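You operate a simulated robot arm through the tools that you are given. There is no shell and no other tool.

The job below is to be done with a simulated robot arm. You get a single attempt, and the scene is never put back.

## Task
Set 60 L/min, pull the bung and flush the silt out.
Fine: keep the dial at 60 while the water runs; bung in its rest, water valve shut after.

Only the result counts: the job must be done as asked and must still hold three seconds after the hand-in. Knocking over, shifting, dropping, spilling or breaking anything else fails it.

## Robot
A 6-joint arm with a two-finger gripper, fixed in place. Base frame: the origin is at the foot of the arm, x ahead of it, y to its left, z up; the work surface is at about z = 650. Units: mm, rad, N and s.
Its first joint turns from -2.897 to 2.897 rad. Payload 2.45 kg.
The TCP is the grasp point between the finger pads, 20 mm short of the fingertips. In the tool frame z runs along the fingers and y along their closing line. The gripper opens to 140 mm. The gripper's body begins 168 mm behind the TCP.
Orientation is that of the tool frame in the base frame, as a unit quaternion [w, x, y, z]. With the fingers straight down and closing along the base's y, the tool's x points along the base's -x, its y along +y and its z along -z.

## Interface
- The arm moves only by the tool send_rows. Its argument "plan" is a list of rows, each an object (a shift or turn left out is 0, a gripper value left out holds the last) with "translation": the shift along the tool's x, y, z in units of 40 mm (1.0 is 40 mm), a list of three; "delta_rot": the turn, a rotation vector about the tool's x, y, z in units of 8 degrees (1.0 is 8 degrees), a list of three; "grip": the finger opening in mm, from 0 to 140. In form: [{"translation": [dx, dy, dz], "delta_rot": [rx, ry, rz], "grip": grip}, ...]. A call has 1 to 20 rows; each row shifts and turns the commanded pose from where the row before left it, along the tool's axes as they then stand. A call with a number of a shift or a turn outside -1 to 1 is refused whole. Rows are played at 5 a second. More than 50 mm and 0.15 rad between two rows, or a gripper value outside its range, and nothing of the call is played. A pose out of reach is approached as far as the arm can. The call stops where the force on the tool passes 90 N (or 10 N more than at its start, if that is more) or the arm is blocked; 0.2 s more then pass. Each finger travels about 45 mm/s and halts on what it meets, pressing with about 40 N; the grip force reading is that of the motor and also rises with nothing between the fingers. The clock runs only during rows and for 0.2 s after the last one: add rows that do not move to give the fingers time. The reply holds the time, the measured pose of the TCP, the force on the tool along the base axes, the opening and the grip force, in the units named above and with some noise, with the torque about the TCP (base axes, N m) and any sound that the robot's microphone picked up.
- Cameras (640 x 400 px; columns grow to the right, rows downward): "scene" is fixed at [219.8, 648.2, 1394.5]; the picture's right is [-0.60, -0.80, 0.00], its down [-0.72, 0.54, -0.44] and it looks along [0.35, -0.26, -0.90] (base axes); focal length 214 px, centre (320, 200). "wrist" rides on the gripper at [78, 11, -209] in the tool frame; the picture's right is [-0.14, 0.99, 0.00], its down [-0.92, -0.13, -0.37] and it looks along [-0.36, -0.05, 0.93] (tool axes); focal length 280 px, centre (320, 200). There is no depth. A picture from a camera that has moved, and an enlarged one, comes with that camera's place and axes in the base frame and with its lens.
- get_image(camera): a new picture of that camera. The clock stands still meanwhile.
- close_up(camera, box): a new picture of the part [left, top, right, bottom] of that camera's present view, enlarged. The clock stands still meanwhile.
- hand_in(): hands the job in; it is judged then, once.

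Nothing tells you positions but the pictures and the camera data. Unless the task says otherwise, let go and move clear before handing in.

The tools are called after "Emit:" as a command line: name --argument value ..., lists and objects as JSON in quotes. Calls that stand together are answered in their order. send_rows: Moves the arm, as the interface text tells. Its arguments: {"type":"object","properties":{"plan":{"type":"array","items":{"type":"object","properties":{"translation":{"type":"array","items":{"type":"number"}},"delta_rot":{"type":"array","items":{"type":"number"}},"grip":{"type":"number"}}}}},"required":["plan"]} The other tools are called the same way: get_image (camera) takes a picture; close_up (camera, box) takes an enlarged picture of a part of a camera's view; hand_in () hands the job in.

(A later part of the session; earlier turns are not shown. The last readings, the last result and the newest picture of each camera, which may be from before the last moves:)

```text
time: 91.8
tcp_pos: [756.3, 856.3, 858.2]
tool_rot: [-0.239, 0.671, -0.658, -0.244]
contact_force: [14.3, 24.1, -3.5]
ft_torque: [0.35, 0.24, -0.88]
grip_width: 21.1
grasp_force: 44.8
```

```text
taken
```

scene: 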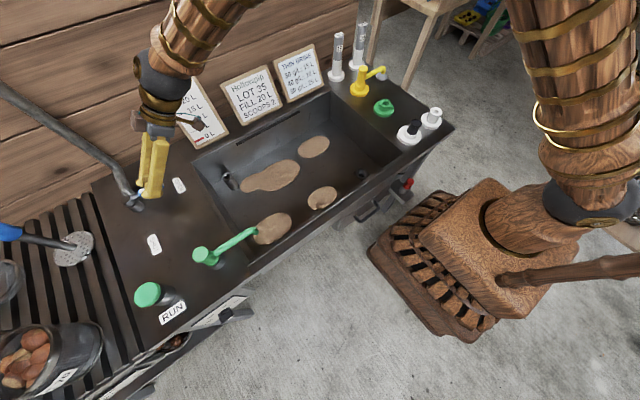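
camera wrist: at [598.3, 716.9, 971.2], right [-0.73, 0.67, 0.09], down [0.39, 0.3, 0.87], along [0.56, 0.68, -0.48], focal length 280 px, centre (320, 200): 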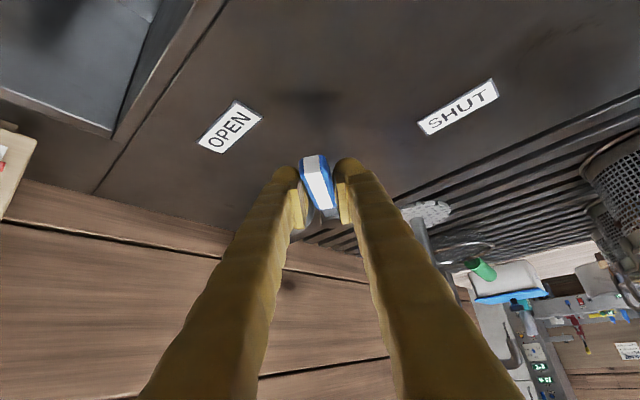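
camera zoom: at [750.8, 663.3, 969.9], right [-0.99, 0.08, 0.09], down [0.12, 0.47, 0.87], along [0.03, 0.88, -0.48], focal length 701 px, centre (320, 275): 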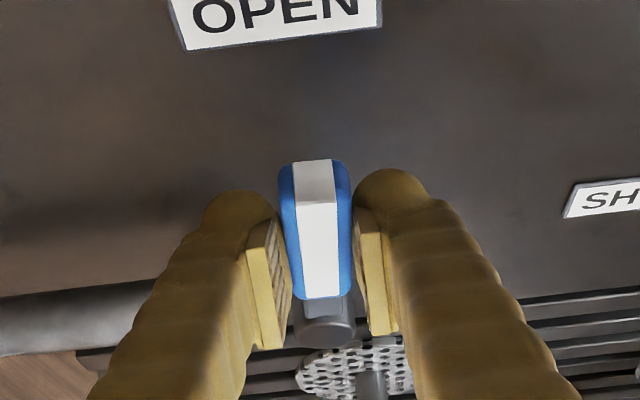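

The handle is at about 84–85° with no visible water yet. I'll press it the last few degrees to its end and listen.

Emit:
send_rows --plan '[{"translation": [0, -0.06, 0]}, {"translation": [0, -0.06, 0]}, {}]'

Emit:
close_up --camera "wrist" --box '[250, 90, 390, 250]'

Emit:
close_up --camera "scene" --box '[190, 100, 400, 280]'

```text
time: 92.6
tcp_pos: [760.3, 855.4, 858.3]
tool_rot: [-0.238, 0.672, -0.658, -0.244]
contact_force: [-19.4, -16.7, 14.8]
ft_torque: [-0.31, 0.39, 0.08]
grip_width: 20.6
grasp_force: 45.1
```

```text
2.50 times, centred on (320, 170) of wrist
camera zoom: at [754.9, 662.9, 970.1], right [-0.99, 0.08, 0.09], down [0.12, 0.47, 0.87], along [0.03, 0.88, -0.48], focal length 701 px, centre (320, 275)
```

zoom: 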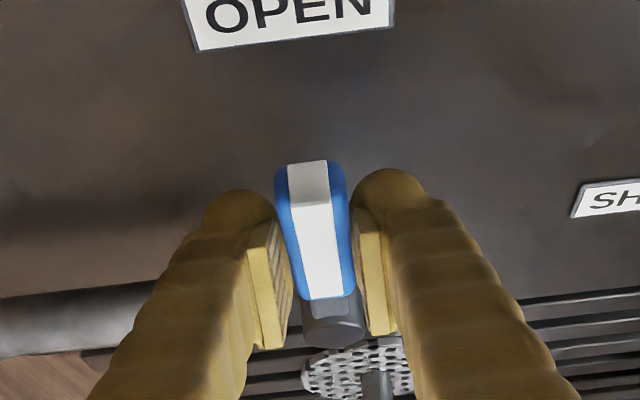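

```text
2.22 times, centred on (295, 190) of scene
camera zoom: at [219.8, 648.2, 1394.5], right [-0.6, -0.8, 0.0], down [-0.72, 0.54, -0.44], along [0.35, -0.26, -0.9], focal length 477 px, centre (376, 222)
```

zoom: 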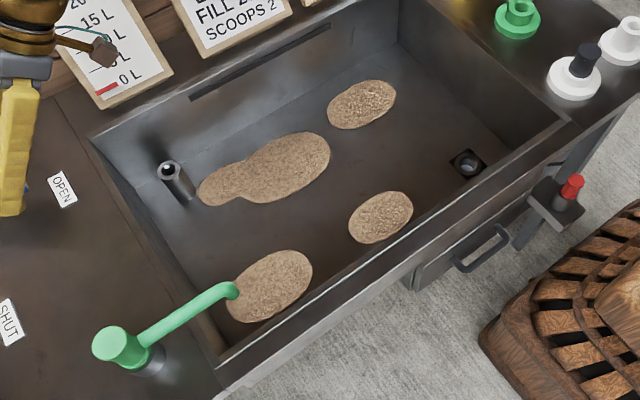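

The handle now points at OPEN (~90°). I'll wait a second in place and check for water.

Emit:
send_rows --plan '[{}, {}, {}, {}, {}]'

Emit:
get_image --camera "scene"

Emit:
close_up --camera "scene" --box '[190, 100, 400, 280]'

```text
time: 93.8
tcp_pos: [759.4, 855.9, 858.0]
tool_rot: [-0.239, 0.671, -0.658, -0.244]
contact_force: [-30.7, -35.7, 14.9]
ft_torque: [-0.35, 0.49, 0.02]
grip_width: 21.0
grasp_force: 44.9
```

```text
taken
```

scene: 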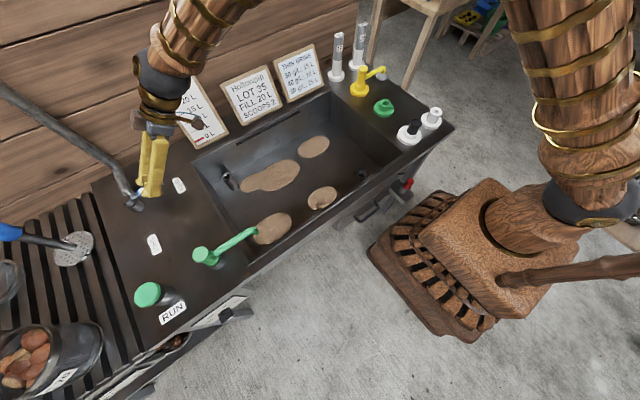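

```text
2.22 times, centred on (295, 190) of scene
camera zoom: at [219.8, 648.2, 1394.5], right [-0.6, -0.8, 0.0], down [-0.72, 0.54, -0.44], along [0.35, -0.26, -0.9], focal length 477 px, centre (376, 222)
```

zoom: 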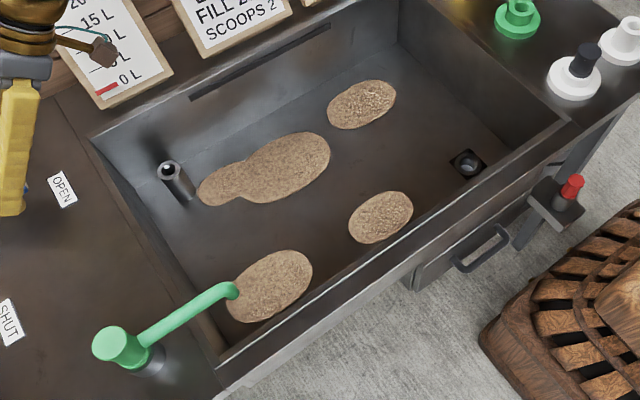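

With the valve fully open no water flows, so RUN is presumably the start control; valve, dial and bung are all ready. I'll release the handle, back off along the tool axis, and check that the handle stays at OPEN.

Emit:
send_rows --plan '[{"translation": [0, 0.02, 0]}, {"grip": 45}, {"grip": 60}, {"grip": 60}, {"translation": [0, 0, -0.7]}, {"translation": [0, 0, -0.9]}, {"translation": [0, 0, -0.9]}, {}]'

Emit:
get_image --camera "wrist"

Emit:
get_image --camera "scene"

```text
time: 95.6
tcp_pos: [762.4, 791.6, 936.4]
tool_rot: [-0.239, 0.672, -0.657, -0.245]
contact_force: [0.2, 0.2, -0.9]
ft_torque: [-0.02, 0.0, 0.0]
grip_width: 60.1
grasp_force: 0.0
```

```text
taken
camera wrist: at [756.5, 597.7, 1047.0], right [-0.99, 0.08, 0.09], down [0.12, 0.47, 0.87], along [0.03, 0.88, -0.48], focal length 280 px, centre (320, 200)
```

wrist: 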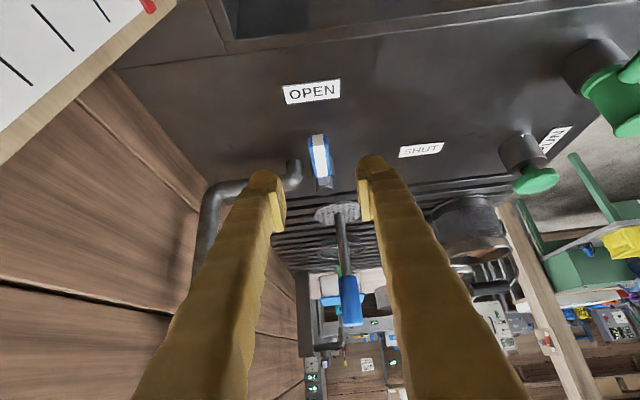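

```text
taken
```

scene: 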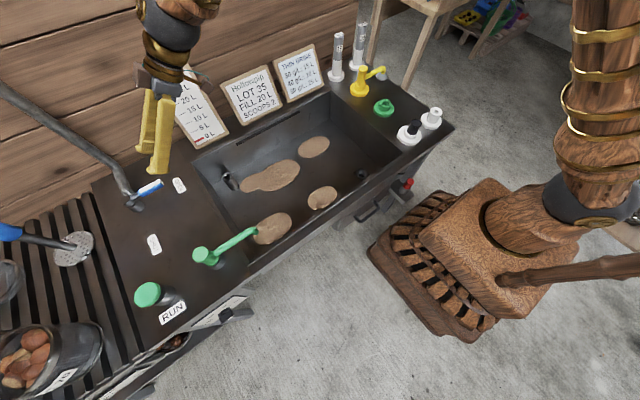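

The handle stays pointing at OPEN and there is still no flow. I'll look at the RUN button closely before pressing it.

Emit:
close_up --camera "wrist" --box '[480, 40, 640, 200]'

Emit:
close_up --camera "scene" --box '[120, 220, 260, 340]'

Emit:
close_up --camera "scene" --box '[100, 160, 190, 230]'

```text
2.50 times, centred on (560, 120) of wrist
camera zoom: at [756.5, 597.7, 1047.0], right [-0.99, 0.08, 0.09], down [0.12, 0.47, 0.87], along [0.03, 0.88, -0.48], focal length 701 px, centre (-280, 400)
```

zoom: 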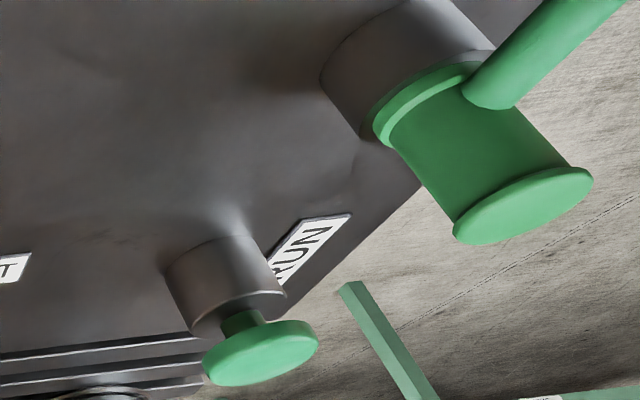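

```text
3.33 times, centred on (190, 280) of scene
camera zoom: at [219.8, 648.2, 1394.5], right [-0.6, -0.8, 0.0], down [-0.72, 0.54, -0.44], along [0.35, -0.26, -0.9], focal length 715 px, centre (753, -67)
```

zoom: 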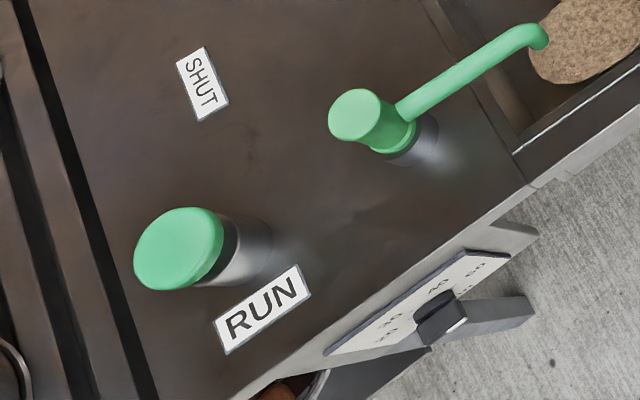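

```text
5.71 times, centred on (145, 195) of scene
camera zoom: at [219.8, 648.2, 1394.5], right [-0.6, -0.8, 0.0], down [-0.72, 0.54, -0.44], along [0.35, -0.26, -0.9], focal length 1226 px, centre (1320, 229)
```

zoom: 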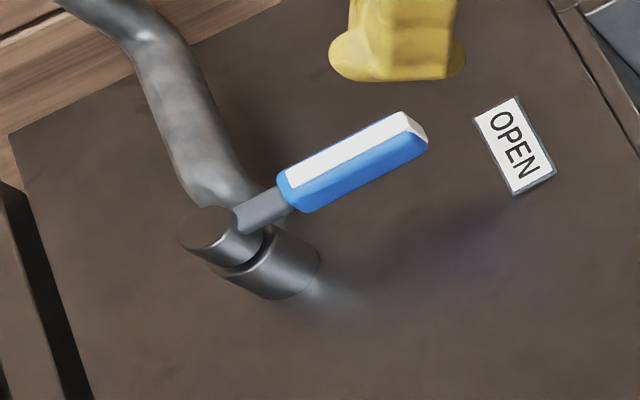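

RUN is a mushroom push button with its cap centre at about (469, 948, 868). I'll close the fingers and move above it in the same tilted pose.

Emit:
send_rows --plan '[{"translation": [-0.35, 0.7245, 0.217], "grip": 0}, {"translation": [-0.35, 0.7245, 0.217]}, {"translation": [-0.35, 0.7245, 0.217]}, {"translation": [-0.35, 0.7245, 0.217]}, {"translation": [-0.35, 0.7245, 0.217]}, {"translation": [-0.35, 0.7245, 0.217]}, {"translation": [-0.35, 0.7245, 0.217]}, {"translation": [-0.35, 0.7245, 0.217]}, {"translation": [-0.35, 0.7245, 0.217]}, {"translation": [-0.35, 0.7245, 0.217]}, {}]'

Emit:
get_image --camera "wrist"

Emit:
get_image --camera "scene"

```text
time: 98.0
tcp_pos: [468.2, 950.3, 959.0]
tool_rot: [-0.239, 0.672, -0.657, -0.244]
contact_force: [-0.6, -0.5, 0.0]
ft_torque: [0.0, -0.01, -0.02]
grip_width: 0.0
grasp_force: 29.1
```

```text
taken
camera wrist: at [463.0, 756.7, 1070.5], right [-0.99, 0.08, 0.09], down [0.12, 0.47, 0.87], along [0.03, 0.88, -0.48], focal length 280 px, centre (320, 200)
```

wrist: 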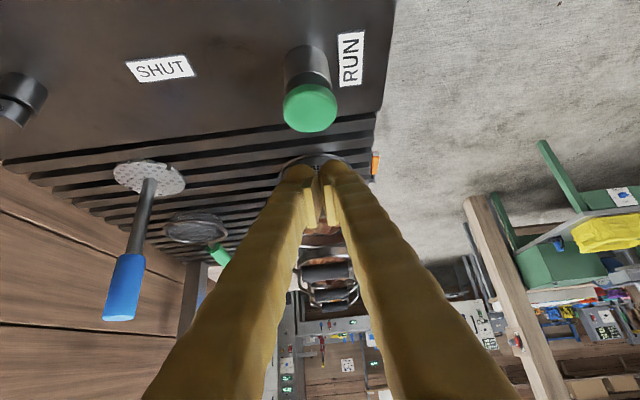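

```text
taken
```

scene: 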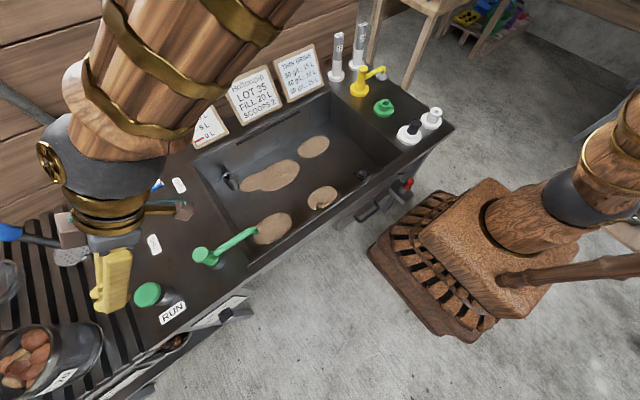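

Aligned above the cap within a couple of millimetres. I'll descend to just above it, then press in small steps while watching force and sound.

Emit:
send_rows --plan '[{"translation": [0.45, 0, 0.536]}, {"translation": [0.4, 0, 0.47]}, {}]'

Emit:
send_rows --plan '[{"translation": [0.032, 0, 0.038]}, {"translation": [0.032, 0, 0.038]}, {"translation": [0.032, 0, 0.038]}, {}]'

Emit:
close_up --camera "wrist" --box '[240, 40, 400, 220]'

Emit:
close_up --camera "scene" --box '[80, 220, 220, 340]'

```text
time: 98.8
tcp_pos: [468.7, 949.6, 906.1]
tool_rot: [-0.238, 0.672, -0.657, -0.244]
contact_force: [0.4, -0.2, -0.4]
ft_torque: [-0.01, 0.05, 0.0]
grip_width: 0.0
grasp_force: 29.2
```

```text
time: 99.8
tcp_pos: [469.2, 949.1, 900.8]
tool_rot: [-0.24, 0.671, -0.658, -0.244]
contact_force: [-0.2, -0.5, -0.4]
ft_torque: [0.0, -0.02, 0.0]
grip_width: 0.1
grasp_force: 29.2
```

```text
2.22 times, centred on (320, 130) of wrist
camera zoom: at [462.5, 756.0, 1011.4], right [-0.99, 0.08, 0.09], down [0.12, 0.47, 0.87], along [0.03, 0.88, -0.48], focal length 623 px, centre (320, 356)
```

zoom: 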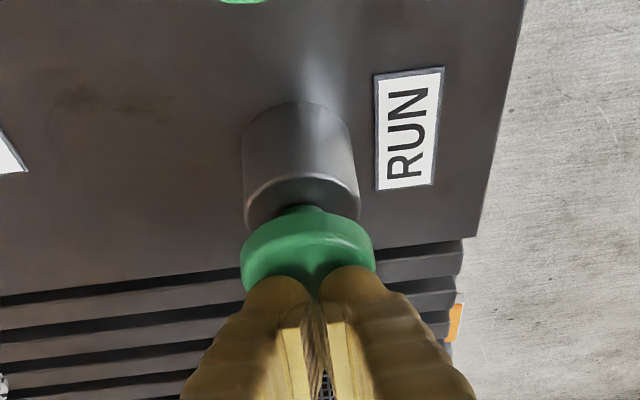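

```text
3.33 times, centred on (150, 280) of scene
camera zoom: at [219.8, 648.2, 1394.5], right [-0.6, -0.8, 0.0], down [-0.72, 0.54, -0.44], along [0.35, -0.26, -0.9], focal length 715 px, centre (887, -67)
```

zoom: 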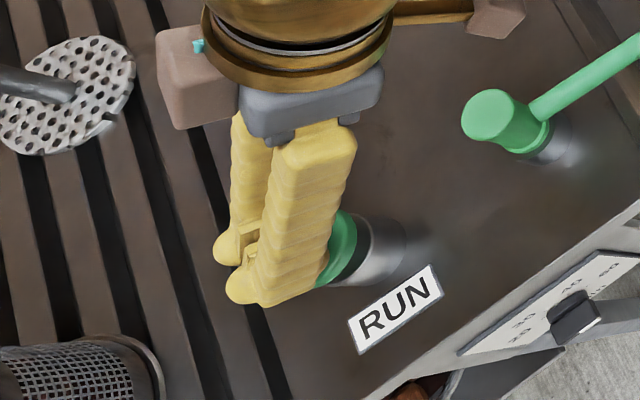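

The fingers are just above the cap. I'll keep pressing down in 2 mm steps.

Emit:
send_rows --plan '[{"translation": [0.032, 0, 0.038]}, {"translation": [0.032, 0, 0.038]}, {"translation": [0.032, 0, 0.038]}]'

Emit:
send_rows --plan '[{"translation": [0.032, 0, 0.038]}, {"translation": [0.032, 0, 0.038]}]'

Emit:
get_image --camera "scene"

```text
time: 100.6
tcp_pos: [469.5, 948.7, 894.5]
tool_rot: [-0.239, 0.672, -0.657, -0.245]
contact_force: [0.0, 0.7, 1.8]
ft_torque: [0.0, 0.02, 0.02]
grip_width: 6.1
grasp_force: 28.8
```

```text
time: 101.2
tcp_pos: [468.5, 947.9, 890.9]
tool_rot: [-0.24, 0.671, -0.658, -0.244]
contact_force: [-0.1, 0.9, 2.3]
ft_torque: [0.04, 0.01, 0.05]
grip_width: 6.1
grasp_force: 29.3
```

```text
taken
```

scene: 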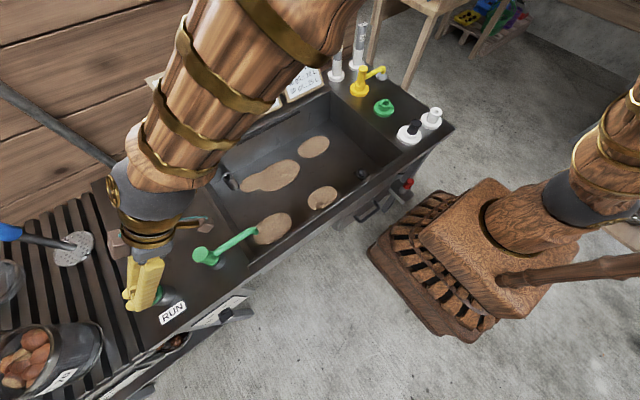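

Light contact of about 2 N as the cap starts to move. I'll continue pressing.

Emit:
send_rows --plan '[{"translation": [0.032, 0, 0.038]}, {"translation": [0.032, 0, 0.038]}]'

Emit:
close_up --camera "wrist" --box '[240, 60, 400, 220]'

Emit:
close_up --camera "scene" --box '[180, 120, 380, 280]'

```text
time: 101.8
tcp_pos: [468.4, 948.5, 886.6]
tool_rot: [-0.239, 0.671, -0.658, -0.244]
contact_force: [1.7, 0.6, 4.5]
ft_torque: [0.01, -0.03, -0.03]
grip_width: 5.8
grasp_force: 29.4
heard: click
```

```text
2.50 times, centred on (320, 140) of wrist
camera zoom: at [462.3, 755.3, 997.9], right [-0.99, 0.09, 0.09], down [0.12, 0.47, 0.87], along [0.03, 0.88, -0.48], focal length 701 px, centre (320, 350)
```

zoom: 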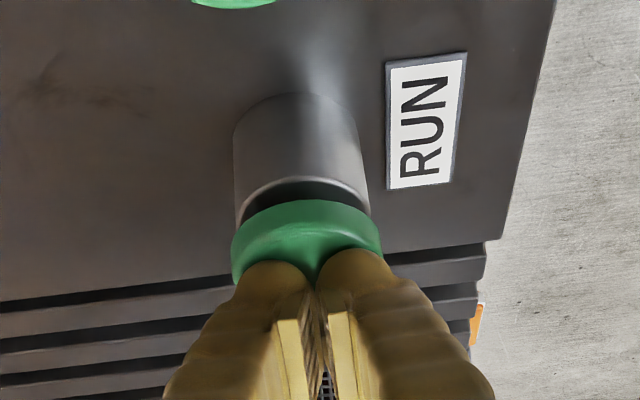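

```text
2.50 times, centred on (280, 200) of scene
camera zoom: at [219.8, 648.2, 1394.5], right [-0.6, -0.8, 0.0], down [-0.72, 0.54, -0.44], along [0.35, -0.26, -0.9], focal length 536 px, centre (420, 200)
```

zoom: 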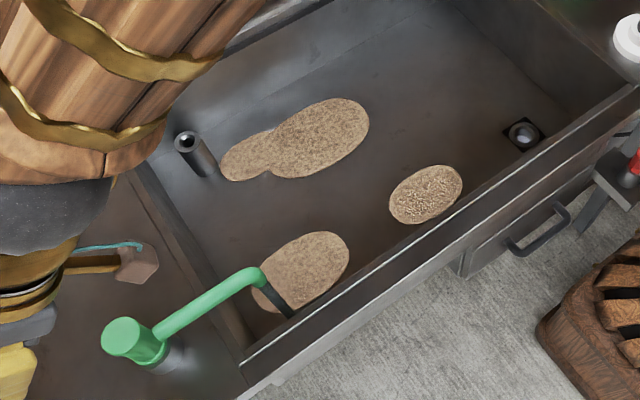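

A click was heard and a water stream now falls from the green spout into the tank. I'll hold here for a second and watch the silt.

Emit:
send_rows --plan '[{}, {}, {}, {}, {}]'

Emit:
close_up --camera "scene" --box '[180, 120, 420, 280]'

```text
time: 103.0
tcp_pos: [468.6, 949.1, 887.0]
tool_rot: [-0.239, 0.671, -0.657, -0.245]
contact_force: [1.5, 1.0, 2.9]
ft_torque: [-0.02, -0.02, -0.01]
grip_width: 6.0
grasp_force: 28.8
```

```text
2.50 times, centred on (300, 200) of scene
camera zoom: at [219.8, 648.2, 1394.5], right [-0.6, -0.8, 0.0], down [-0.72, 0.54, -0.44], along [0.35, -0.26, -0.9], focal length 536 px, centre (370, 200)
```

zoom: 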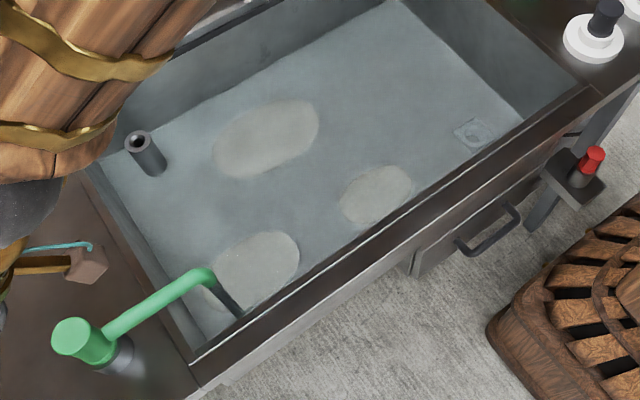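

Water is spreading over the tank floor. I'll keep watching in one-second steps, including the level and the drain.

Emit:
send_rows --plan '[{}, {}, {}, {}, {}]'

Emit:
get_image --camera "scene"

Emit:
close_up --camera "scene" --box '[180, 90, 420, 280]'

```text
time: 104.2
tcp_pos: [467.2, 948.5, 886.6]
tool_rot: [-0.239, 0.671, -0.658, -0.244]
contact_force: [0.6, 0.5, 3.5]
ft_torque: [-0.02, -0.03, 0.0]
grip_width: 6.3
grasp_force: 29.0
```

```text
taken
```

scene: 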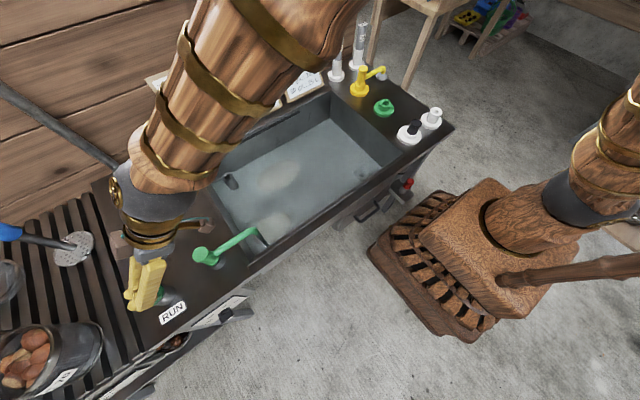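

```text
2.11 times, centred on (300, 185) of scene
camera zoom: at [219.8, 648.2, 1394.5], right [-0.6, -0.8, 0.0], down [-0.72, 0.54, -0.44], along [0.35, -0.26, -0.9], focal length 452 px, centre (362, 232)
```

zoom: 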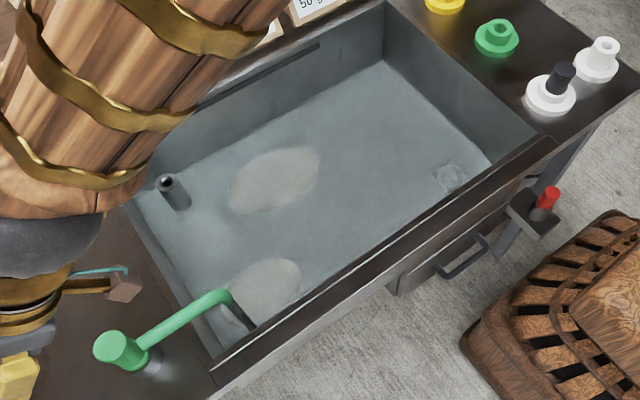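

The silt is clearing; the patches near the drain are already gone. I'll keep the flow going a little longer.

Emit:
send_rows --plan '[{}, {}, {}, {}, {}, {}]'

Emit:
close_up --camera "scene" --box '[180, 90, 420, 280]'

```text
time: 105.6
tcp_pos: [467.4, 948.7, 885.7]
tool_rot: [-0.24, 0.671, -0.658, -0.244]
contact_force: [0.7, -0.1, 4.5]
ft_torque: [0.01, -0.01, -0.02]
grip_width: 6.1
grasp_force: 28.8
```

```text
2.11 times, centred on (300, 185) of scene
camera zoom: at [219.8, 648.2, 1394.5], right [-0.6, -0.8, 0.0], down [-0.72, 0.54, -0.44], along [0.35, -0.26, -0.9], focal length 452 px, centre (362, 232)
```

zoom: 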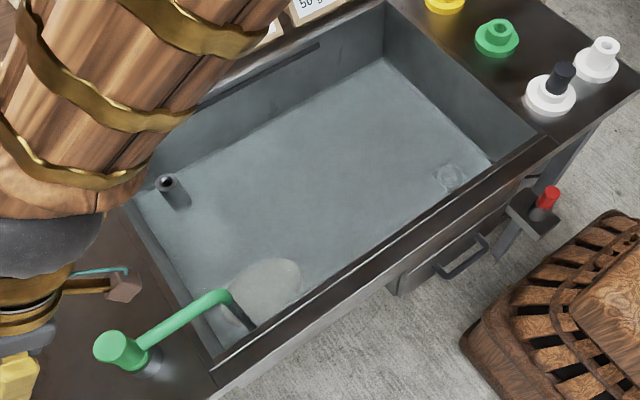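

Only the patch beneath the spout remains and the level looks steady. Continuing.

Emit:
send_rows --plan '[{}, {}, {}, {}, {}, {}]'

Emit:
close_up --camera "scene" --box '[180, 90, 420, 280]'

```text
time: 107.0
tcp_pos: [468.3, 949.0, 887.1]
tool_rot: [-0.239, 0.671, -0.657, -0.244]
contact_force: [-0.8, 1.1, 4.2]
ft_torque: [0.01, 0.0, 0.01]
grip_width: 5.9
grasp_force: 29.8
```

```text
2.11 times, centred on (300, 185) of scene
camera zoom: at [219.8, 648.2, 1394.5], right [-0.6, -0.8, 0.0], down [-0.72, 0.54, -0.44], along [0.35, -0.26, -0.9], focal length 452 px, centre (362, 232)
```

zoom: 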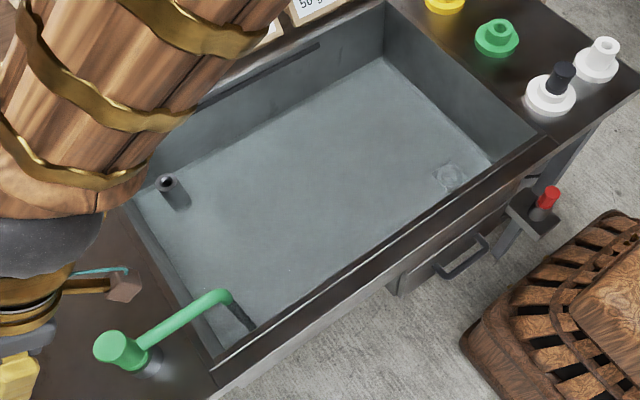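

The silt looks completely gone. I'll run another second to be thorough, then lift off the button and see whether it latches.

Emit:
send_rows --plan '[{}, {}, {}, {}, {}, {}]'

Emit:
close_up --camera "scene" --box '[210, 110, 370, 260]'

Emit:
send_rows --plan '[{"translation": [-0.16, 0, -0.19]}, {"translation": [-0.32, 0, -0.38]}, {}]'

Emit:
get_image --camera "scene"

Emit:
close_up --camera "scene" --box '[180, 90, 420, 280]'

Emit:
close_up --camera "wrist" --box '[240, 20, 400, 220]'

```text
time: 108.4
tcp_pos: [468.2, 949.1, 886.7]
tool_rot: [-0.24, 0.672, -0.657, -0.244]
contact_force: [-0.4, -0.4, 3.5]
ft_torque: [0.02, 0.0, 0.01]
grip_width: 6.0
grasp_force: 29.5
```

```text
2.67 times, centred on (290, 185) of scene
camera zoom: at [219.8, 648.2, 1394.5], right [-0.6, -0.8, 0.0], down [-0.72, 0.54, -0.44], along [0.35, -0.26, -0.9], focal length 572 px, centre (400, 240)
```

zoom: 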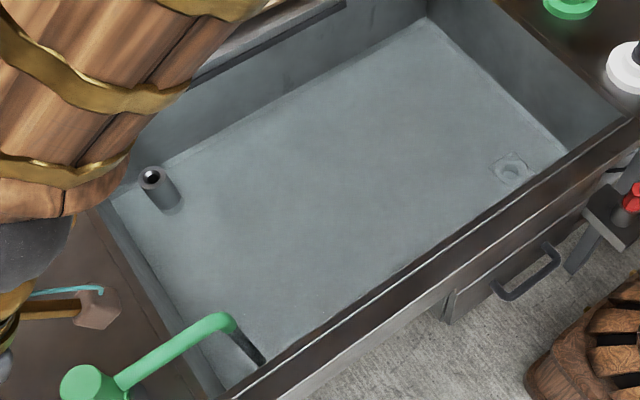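

```text
time: 109.2
tcp_pos: [469.8, 949.1, 915.8]
tool_rot: [-0.238, 0.672, -0.658, -0.244]
contact_force: [0.1, -0.2, 0.5]
ft_torque: [0.03, -0.04, 0.01]
grip_width: 0.1
grasp_force: 29.7
```

```text
taken
```

scene: 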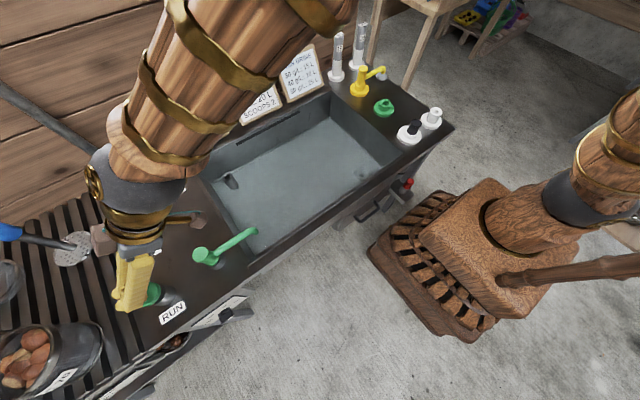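

```text
2.11 times, centred on (300, 185) of scene
camera zoom: at [219.8, 648.2, 1394.5], right [-0.6, -0.8, 0.0], down [-0.72, 0.54, -0.44], along [0.35, -0.26, -0.9], focal length 452 px, centre (362, 232)
```

zoom: 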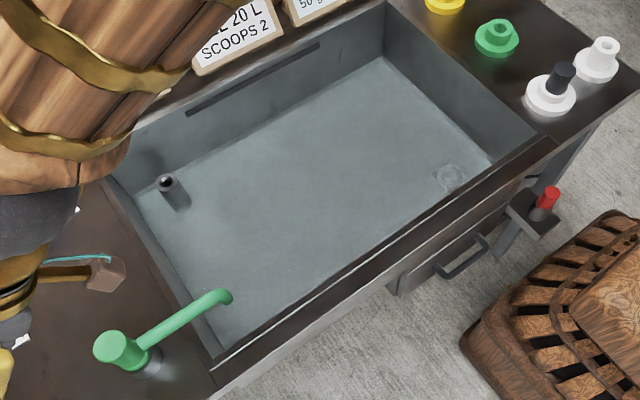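

```text
2.00 times, centred on (320, 120) of wrist
camera zoom: at [462.5, 755.7, 1027.6], right [-0.99, 0.08, 0.09], down [0.12, 0.47, 0.87], along [0.03, 0.88, -0.48], focal length 561 px, centre (320, 360)
```

zoom: 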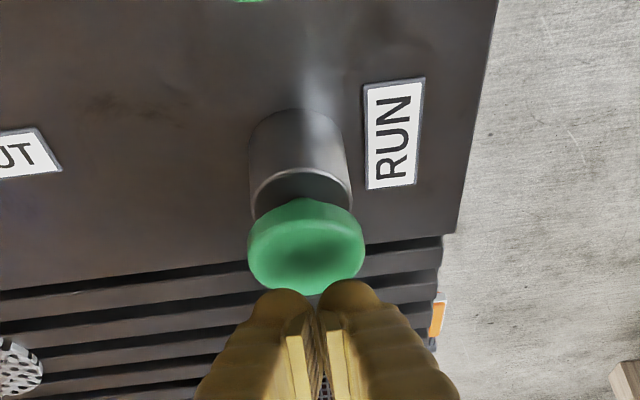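

RUN is momentary: the stream stopped when I lifted. I'll rise a bit and wait for the tank to drain to confirm no silt remains before shutting the valve.

Emit:
send_rows --plan '[{"translation": [-0.45, 0, -0.536]}, {"translation": [-0.2, 0, -0.24]}, {}, {}, {}, {}, {}, {}, {}, {}, {}, {}]'

Emit:
get_image --camera "scene"

Emit:
close_up --camera "scene" --box '[180, 90, 420, 280]'

```text
time: 111.8
tcp_pos: [469.5, 948.5, 957.2]
tool_rot: [-0.239, 0.671, -0.658, -0.245]
contact_force: [-0.4, 0.3, 0.2]
ft_torque: [0.0, 0.01, -0.01]
grip_width: 0.1
grasp_force: 29.6
```

```text
taken
```

scene: 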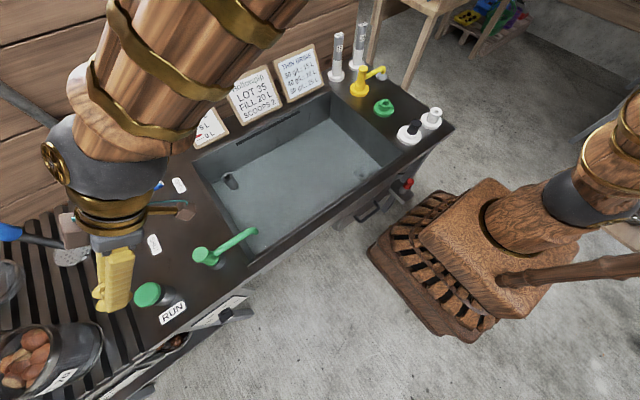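

```text
2.11 times, centred on (300, 185) of scene
camera zoom: at [219.8, 648.2, 1394.5], right [-0.6, -0.8, 0.0], down [-0.72, 0.54, -0.44], along [0.35, -0.26, -0.9], focal length 452 px, centre (362, 232)
```

zoom: 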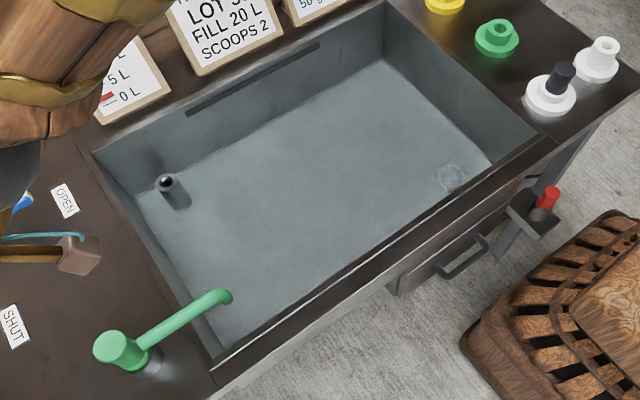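

The stream has stopped and no silt is visible, and the gauge marker reads 0 L. Now I'll go back to the valve handle, reversing the earlier path, to shut it.

Emit:
send_rows --plan '[{"translation": [0.35, -0.7245, -0.217]}, {"translation": [0.35, -0.7245, -0.217]}, {"translation": [0.35, -0.7245, -0.217]}, {"translation": [0.35, -0.7245, -0.217]}, {"translation": [0.35, -0.7245, -0.217]}, {"translation": [0.35, -0.7245, -0.217]}, {"translation": [0.35, -0.7245, -0.217]}, {"translation": [0.35, -0.7245, -0.217]}, {"translation": [0.35, -0.7245, -0.217]}, {"translation": [0.35, -0.7245, -0.217]}, {"grip": 60}, {"grip": 60}, {"grip": 60}]'

Emit:
get_image --camera "wrist"

Emit:
get_image --camera "scene"

```text
time: 114.6
tcp_pos: [763.4, 792.1, 934.5]
tool_rot: [-0.24, 0.671, -0.658, -0.244]
contact_force: [-0.1, 0.8, 0.0]
ft_torque: [-0.03, -0.02, 0.01]
grip_width: 60.1
grasp_force: 0.0
```

```text
taken
camera wrist: at [756.7, 598.8, 1045.1], right [-0.99, 0.08, 0.09], down [0.12, 0.47, 0.87], along [0.03, 0.88, -0.48], focal length 280 px, centre (320, 200)
```

wrist: 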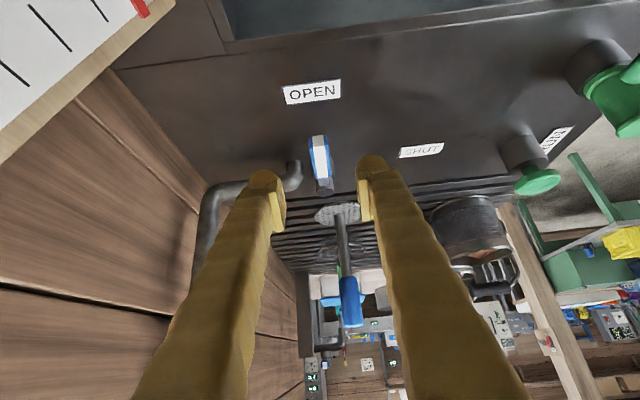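

```text
taken
```

scene: 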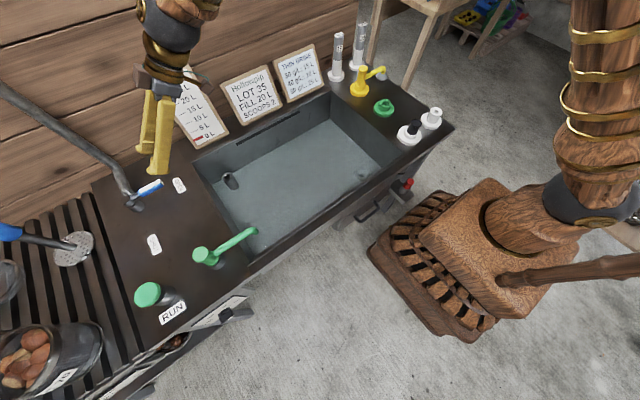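

Emit:
close_up --camera "scene" --box '[190, 90, 410, 270]'

Emit:
close_up --camera "scene" --box '[340, 150, 400, 200]'

Emit:
close_up --camera "wrist" --box '[250, 110, 390, 220]'

```text
2.22 times, centred on (300, 180) of scene
camera zoom: at [219.8, 648.2, 1394.5], right [-0.6, -0.8, 0.0], down [-0.72, 0.54, -0.44], along [0.35, -0.26, -0.9], focal length 477 px, centre (364, 244)
```

zoom: 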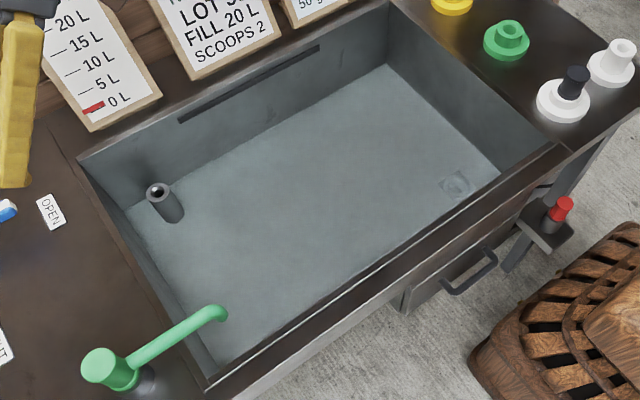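

```text
8.00 times, centred on (370, 175) of scene
camera zoom: at [219.8, 648.2, 1394.5], right [-0.6, -0.8, 0.0], down [-0.72, 0.54, -0.44], along [0.35, -0.26, -0.9], focal length 1716 px, centre (-80, 400)
```

zoom: 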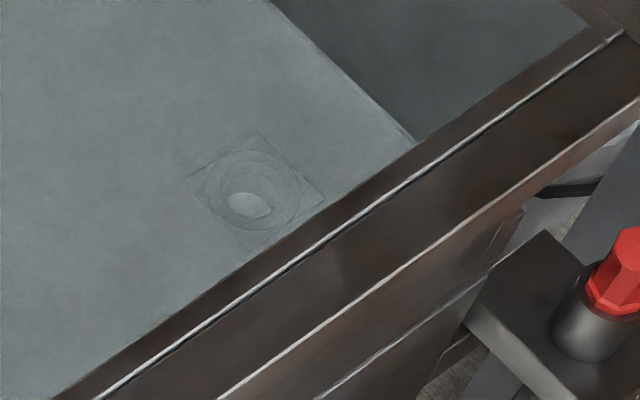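

```text
3.64 times, centred on (320, 165) of wrist
camera zoom: at [756.7, 598.8, 1045.1], right [-0.99, 0.08, 0.09], down [0.12, 0.47, 0.87], along [0.03, 0.88, -0.48], focal length 1020 px, centre (320, 327)
```

zoom: 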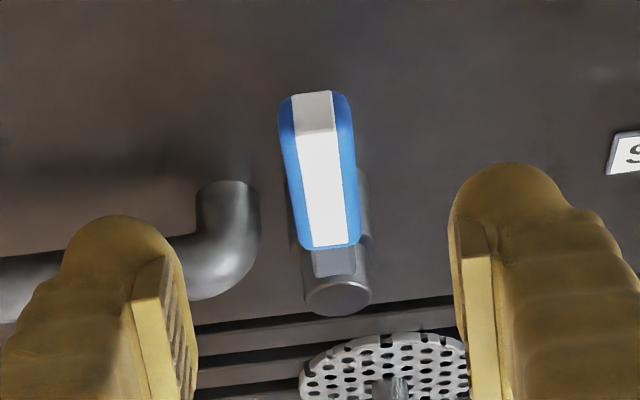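

The handle is still centred between the open fingers. I'll advance the same 100 mm along the tool axis and grip it again.

Emit:
send_rows --plan '[{"translation": [0, 0.025, 0.9]}, {"translation": [0, 0, 0.9]}, {"translation": [0, 0, 0.7]}, {}, {"grip": 10}, {"grip": 10}, {"grip": 10}, {"grip": 10}, {"grip": 10}]'

Emit:
close_up --camera "wrist" --box '[250, 90, 390, 250]'

Emit:
close_up --camera "scene" --box '[90, 100, 410, 300]'

```text
time: 116.6
tcp_pos: [761.3, 854.6, 856.4]
tool_rot: [-0.239, 0.671, -0.657, -0.244]
contact_force: [5.1, 3.9, -2.3]
ft_torque: [-0.01, 0.25, -0.33]
grip_width: 21.0
grasp_force: 44.8
```

```text
2.50 times, centred on (320, 170) of wrist
camera zoom: at [753.9, 662.6, 968.3], right [-0.99, 0.08, 0.09], down [0.12, 0.47, 0.87], along [0.03, 0.88, -0.48], focal length 701 px, centre (320, 275)
```

zoom: 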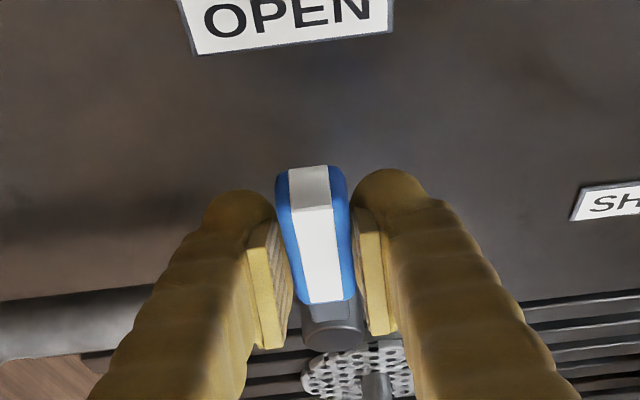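

```text
2.00 times, centred on (250, 200) of scene
camera zoom: at [219.8, 648.2, 1394.5], right [-0.6, -0.8, 0.0], down [-0.72, 0.54, -0.44], along [0.35, -0.26, -0.9], focal length 429 px, centre (460, 200)
```

zoom: 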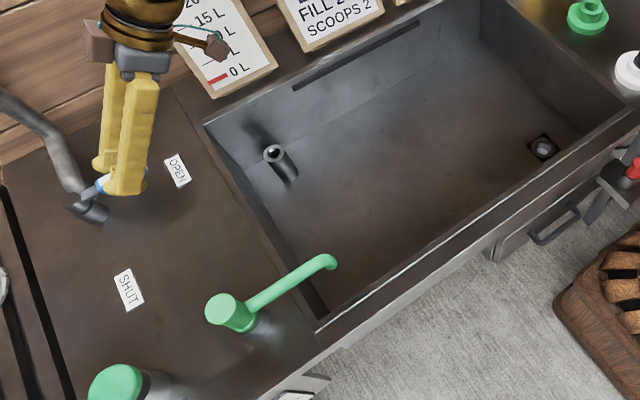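

The tank is drained and clean with no silt left, and the handle is gripped. I'll swing the valve back towards SHUT in steps.

Emit:
send_rows --plan '[{"translation": [-0.0053, 0.159, 0.0045], "delta_rot": [0.402, 0, 0.479]}, {"translation": [-0.0053, 0.159, 0.0045], "delta_rot": [0.402, 0, 0.479]}, {"translation": [-0.0053, 0.159, 0.0045], "delta_rot": [0.402, 0, 0.479]}, {"translation": [-0.0053, 0.159, 0.0045], "delta_rot": [0.402, 0, 0.479]}, {"translation": [-0.0053, 0.159, 0.0045], "delta_rot": [0.402, 0, 0.479]}]'

Emit:
close_up --camera "wrist" --box '[250, 90, 390, 250]'

```text
time: 117.8
tcp_pos: [728.9, 863.7, 856.9]
tool_rot: [0.287, -0.513, 0.787, 0.187]
contact_force: [10.9, 9.7, 6.9]
ft_torque: [0.28, 0.16, -0.45]
grip_width: 21.2
grasp_force: 45.5
```

```text
2.50 times, centred on (320, 170) of wrist
camera zoom: at [640.6, 690.3, 968.2], right [-0.86, 0.5, 0.09], down [0.31, 0.38, 0.87], along [0.4, 0.78, -0.48], focal length 701 px, centre (320, 275)
```

zoom: 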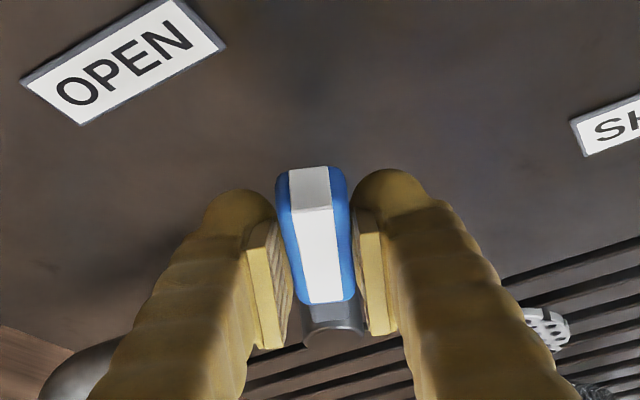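

The handle follows well with low forces. Continuing the swing.

Emit:
send_rows --plan '[{"translation": [-0.0053, 0.159, 0.0045], "delta_rot": [0.402, 0, 0.479]}, {"translation": [-0.0053, 0.159, 0.0045], "delta_rot": [0.402, 0, 0.479]}, {"translation": [-0.0053, 0.159, 0.0045], "delta_rot": [0.402, 0, 0.479]}, {"translation": [-0.0053, 0.159, 0.0045], "delta_rot": [0.402, 0, 0.479]}, {"translation": [-0.0053, 0.159, 0.0045], "delta_rot": [0.402, 0, 0.479]}]'

Emit:
close_up --camera "wrist" --box '[250, 90, 390, 250]'

```text
time: 119.0
tcp_pos: [695.0, 876.0, 846.7]
tool_rot: [0.313, -0.36, 0.872, 0.106]
contact_force: [-34.8, -41.7, 2.7]
ft_torque: [-0.3, 1.2, -0.98]
grip_width: 21.2
grasp_force: 40.0
```

```text
2.50 times, centred on (320, 170) of wrist
camera zoom: at [548.1, 756.0, 961.1], right [-0.61, 0.79, 0.05], down [0.42, 0.27, 0.87], along [0.67, 0.55, -0.5], focal length 701 px, centre (320, 275)
```

zoom: 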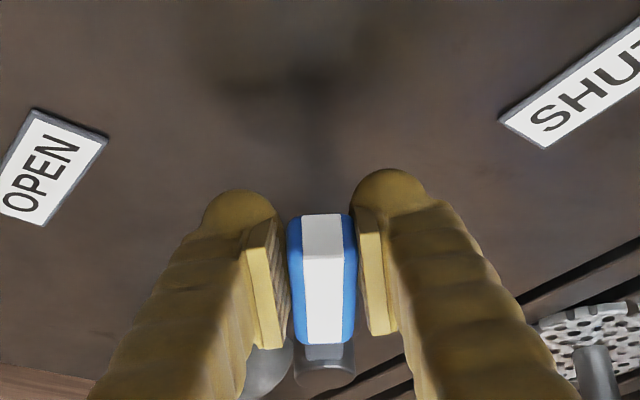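

The tool has slid outward and dipped about 10 mm from the intended arc. I'll pause to see whether the arm settles before continuing.

Emit:
send_rows --plan '[{}, {}]'

Emit:
get_image --camera "scene"

Emit:
get_image --camera "wrist"

```text
time: 119.6
tcp_pos: [701.8, 882.0, 854.2]
tool_rot: [0.319, -0.331, 0.88, 0.119]
contact_force: [-8.6, -12.2, -38.7]
ft_torque: [-0.15, 0.39, -0.26]
grip_width: 21.6
grasp_force: 44.8
```

```text
taken
```

scene: 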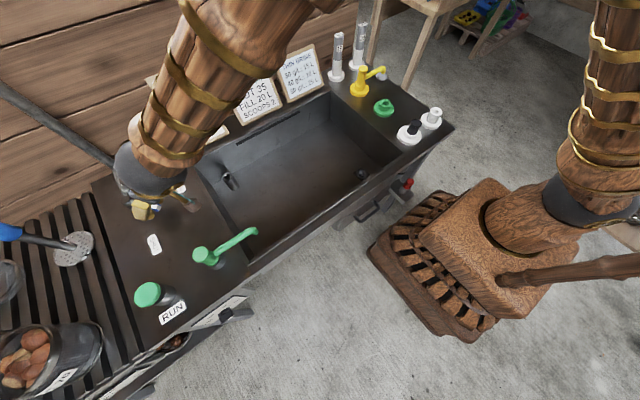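

```text
taken
camera wrist: at [550.2, 762.7, 965.3], right [-0.57, 0.82, 0.09], down [0.44, 0.22, 0.87], along [0.69, 0.54, -0.48], focal length 280 px, centre (320, 200)
```

wrist: 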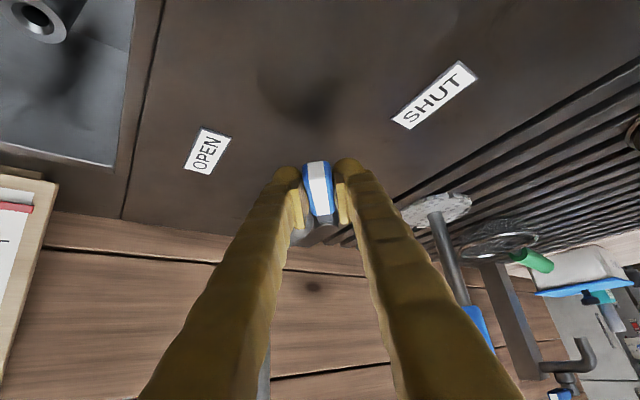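

The arm was only lagging through an awkward joint region and is back on the arc now. I'll re-close the grip to relieve the vertical load, then continue in smaller steps.

Emit:
send_rows --plan '[{"grip": 35}, {"grip": 35}, {"grip": 10}, {"grip": 10}, {"grip": 10}]'

Emit:
send_rows --plan '[{"translation": [-0.0014, 0.0796, 0.0011], "delta_rot": [0.201, 0, 0.2395]}, {"translation": [-0.0014, 0.0796, 0.0011], "delta_rot": [0.201, 0, 0.2395]}, {"translation": [-0.0014, 0.0796, 0.0011], "delta_rot": [0.201, 0, 0.2395]}, {"translation": [-0.0014, 0.0796, 0.0011], "delta_rot": [0.201, 0, 0.2395]}, {}]'

Emit:
close_up --camera "wrist" --box '[250, 90, 390, 250]'

```text
time: 120.8
tcp_pos: [703.2, 882.2, 858.4]
tool_rot: [0.321, -0.33, 0.88, 0.119]
contact_force: [6.0, 5.1, 8.6]
ft_torque: [0.21, 0.03, -0.08]
grip_width: 21.0
grasp_force: 42.8
```

```text
time: 122.0
tcp_pos: [695.8, 892.7, 856.2]
tool_rot: [0.33, -0.251, 0.906, 0.09]
contact_force: [21.9, 8.2, 10.9]
ft_torque: [0.15, -0.25, -0.25]
grip_width: 21.2
grasp_force: 45.1
```

```text
2.50 times, centred on (320, 170) of wrist
camera zoom: at [524.8, 801.6, 968.3], right [-0.42, 0.9, 0.09], down [0.47, 0.13, 0.87], along [0.78, 0.41, -0.48], focal length 701 px, centre (320, 275)
```

zoom: 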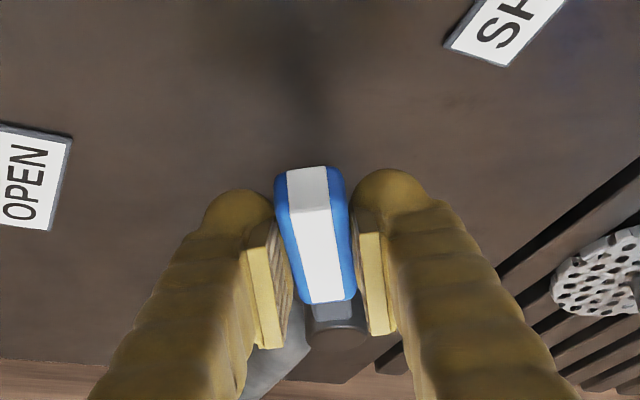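

Good alignment, with about 31° left. Continuing in small steps.

Emit:
send_rows --plan '[{"translation": [-0.0014, 0.0796, 0.0011], "delta_rot": [0.201, 0, 0.2395]}, {"translation": [-0.0014, 0.0796, 0.0011], "delta_rot": [0.201, 0, 0.2395]}, {"translation": [-0.0014, 0.0796, 0.0011], "delta_rot": [0.201, 0, 0.2395]}, {"translation": [-0.0014, 0.0796, 0.0011], "delta_rot": [0.201, 0, 0.2395]}, {"translation": [-0.0014, 0.0796, 0.0011], "delta_rot": [0.201, 0, 0.2395]}, {"translation": [-0.0014, 0.0796, 0.0011], "delta_rot": [0.201, 0, 0.2395]}, {}]'

Emit:
send_rows --plan '[{"translation": [-0.0014, 0.0796, 0.0011], "delta_rot": [0.201, 0, 0.2395]}, {"translation": [-0.0014, 0.0796, 0.0011], "delta_rot": [0.201, 0, 0.2395]}, {"translation": [-0.0014, 0.0796, 0.0011], "delta_rot": [0.201, 0, 0.2395]}, {"translation": [-0.0014, 0.0796, 0.0011], "delta_rot": [0.201, 0, 0.2395]}, {"translation": [-0.0014, 0.0796, 0.0011], "delta_rot": [0.201, 0, 0.2395]}, {"translation": [-0.0014, 0.0796, 0.0011], "delta_rot": [0.201, 0, 0.2395]}, {}]'

Emit:
close_up --camera "wrist" --box '[250, 70, 390, 250]'

```text
time: 123.6
tcp_pos: [687.2, 909.2, 857.1]
tool_rot: [0.339, -0.132, 0.93, 0.048]
contact_force: [20.5, 7.4, 17.8]
ft_torque: [0.03, -0.4, 0.14]
grip_width: 20.9
grasp_force: 45.0
```

```text
time: 125.2
tcp_pos: [685.4, 928.8, 858.0]
tool_rot: [0.342, -0.009, 0.94, 0.003]
contact_force: [11.6, 3.0, 7.3]
ft_torque: [-0.1, -0.35, 0.15]
grip_width: 20.6
grasp_force: 45.0
```

```text
2.22 times, centred on (320, 160) of wrist
camera zoom: at [491.1, 936.3, 968.1], right [0.09, 0.99, 0.09], down [0.47, -0.12, 0.87], along [0.88, -0.04, -0.48], focal length 623 px, centre (320, 289)
```

zoom: 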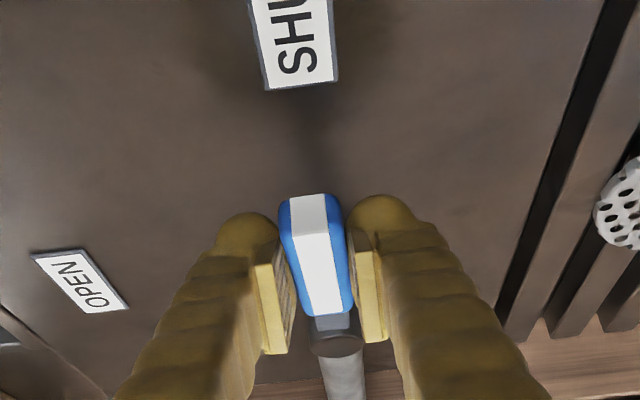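

The handle points at SHUT again, matching its initial position. I'll give a slight push to make sure it is fully at its stop.

Emit:
send_rows --plan '[{"translation": [0, 0.04, 0], "delta_rot": [0.08, 0, 0.096]}, {"translation": [0, 0.02, 0]}, {}]'

Emit:
close_up --camera "wrist" --box '[250, 70, 390, 250]'

```text
time: 126.0
tcp_pos: [685.2, 930.4, 856.8]
tool_rot: [0.343, -0.001, 0.939, 0.0]
contact_force: [-0.9, -13.2, 5.1]
ft_torque: [-0.06, 0.01, -0.25]
grip_width: 20.9
grasp_force: 44.6
```

```text
2.22 times, centred on (320, 160) of wrist
camera zoom: at [491.3, 942.0, 968.1], right [0.1, 0.99, 0.09], down [0.47, -0.13, 0.87], along [0.88, -0.05, -0.48], focal length 623 px, centre (320, 289)
```

zoom: 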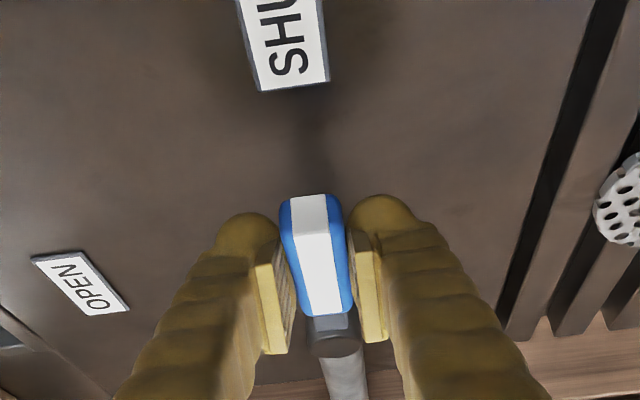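

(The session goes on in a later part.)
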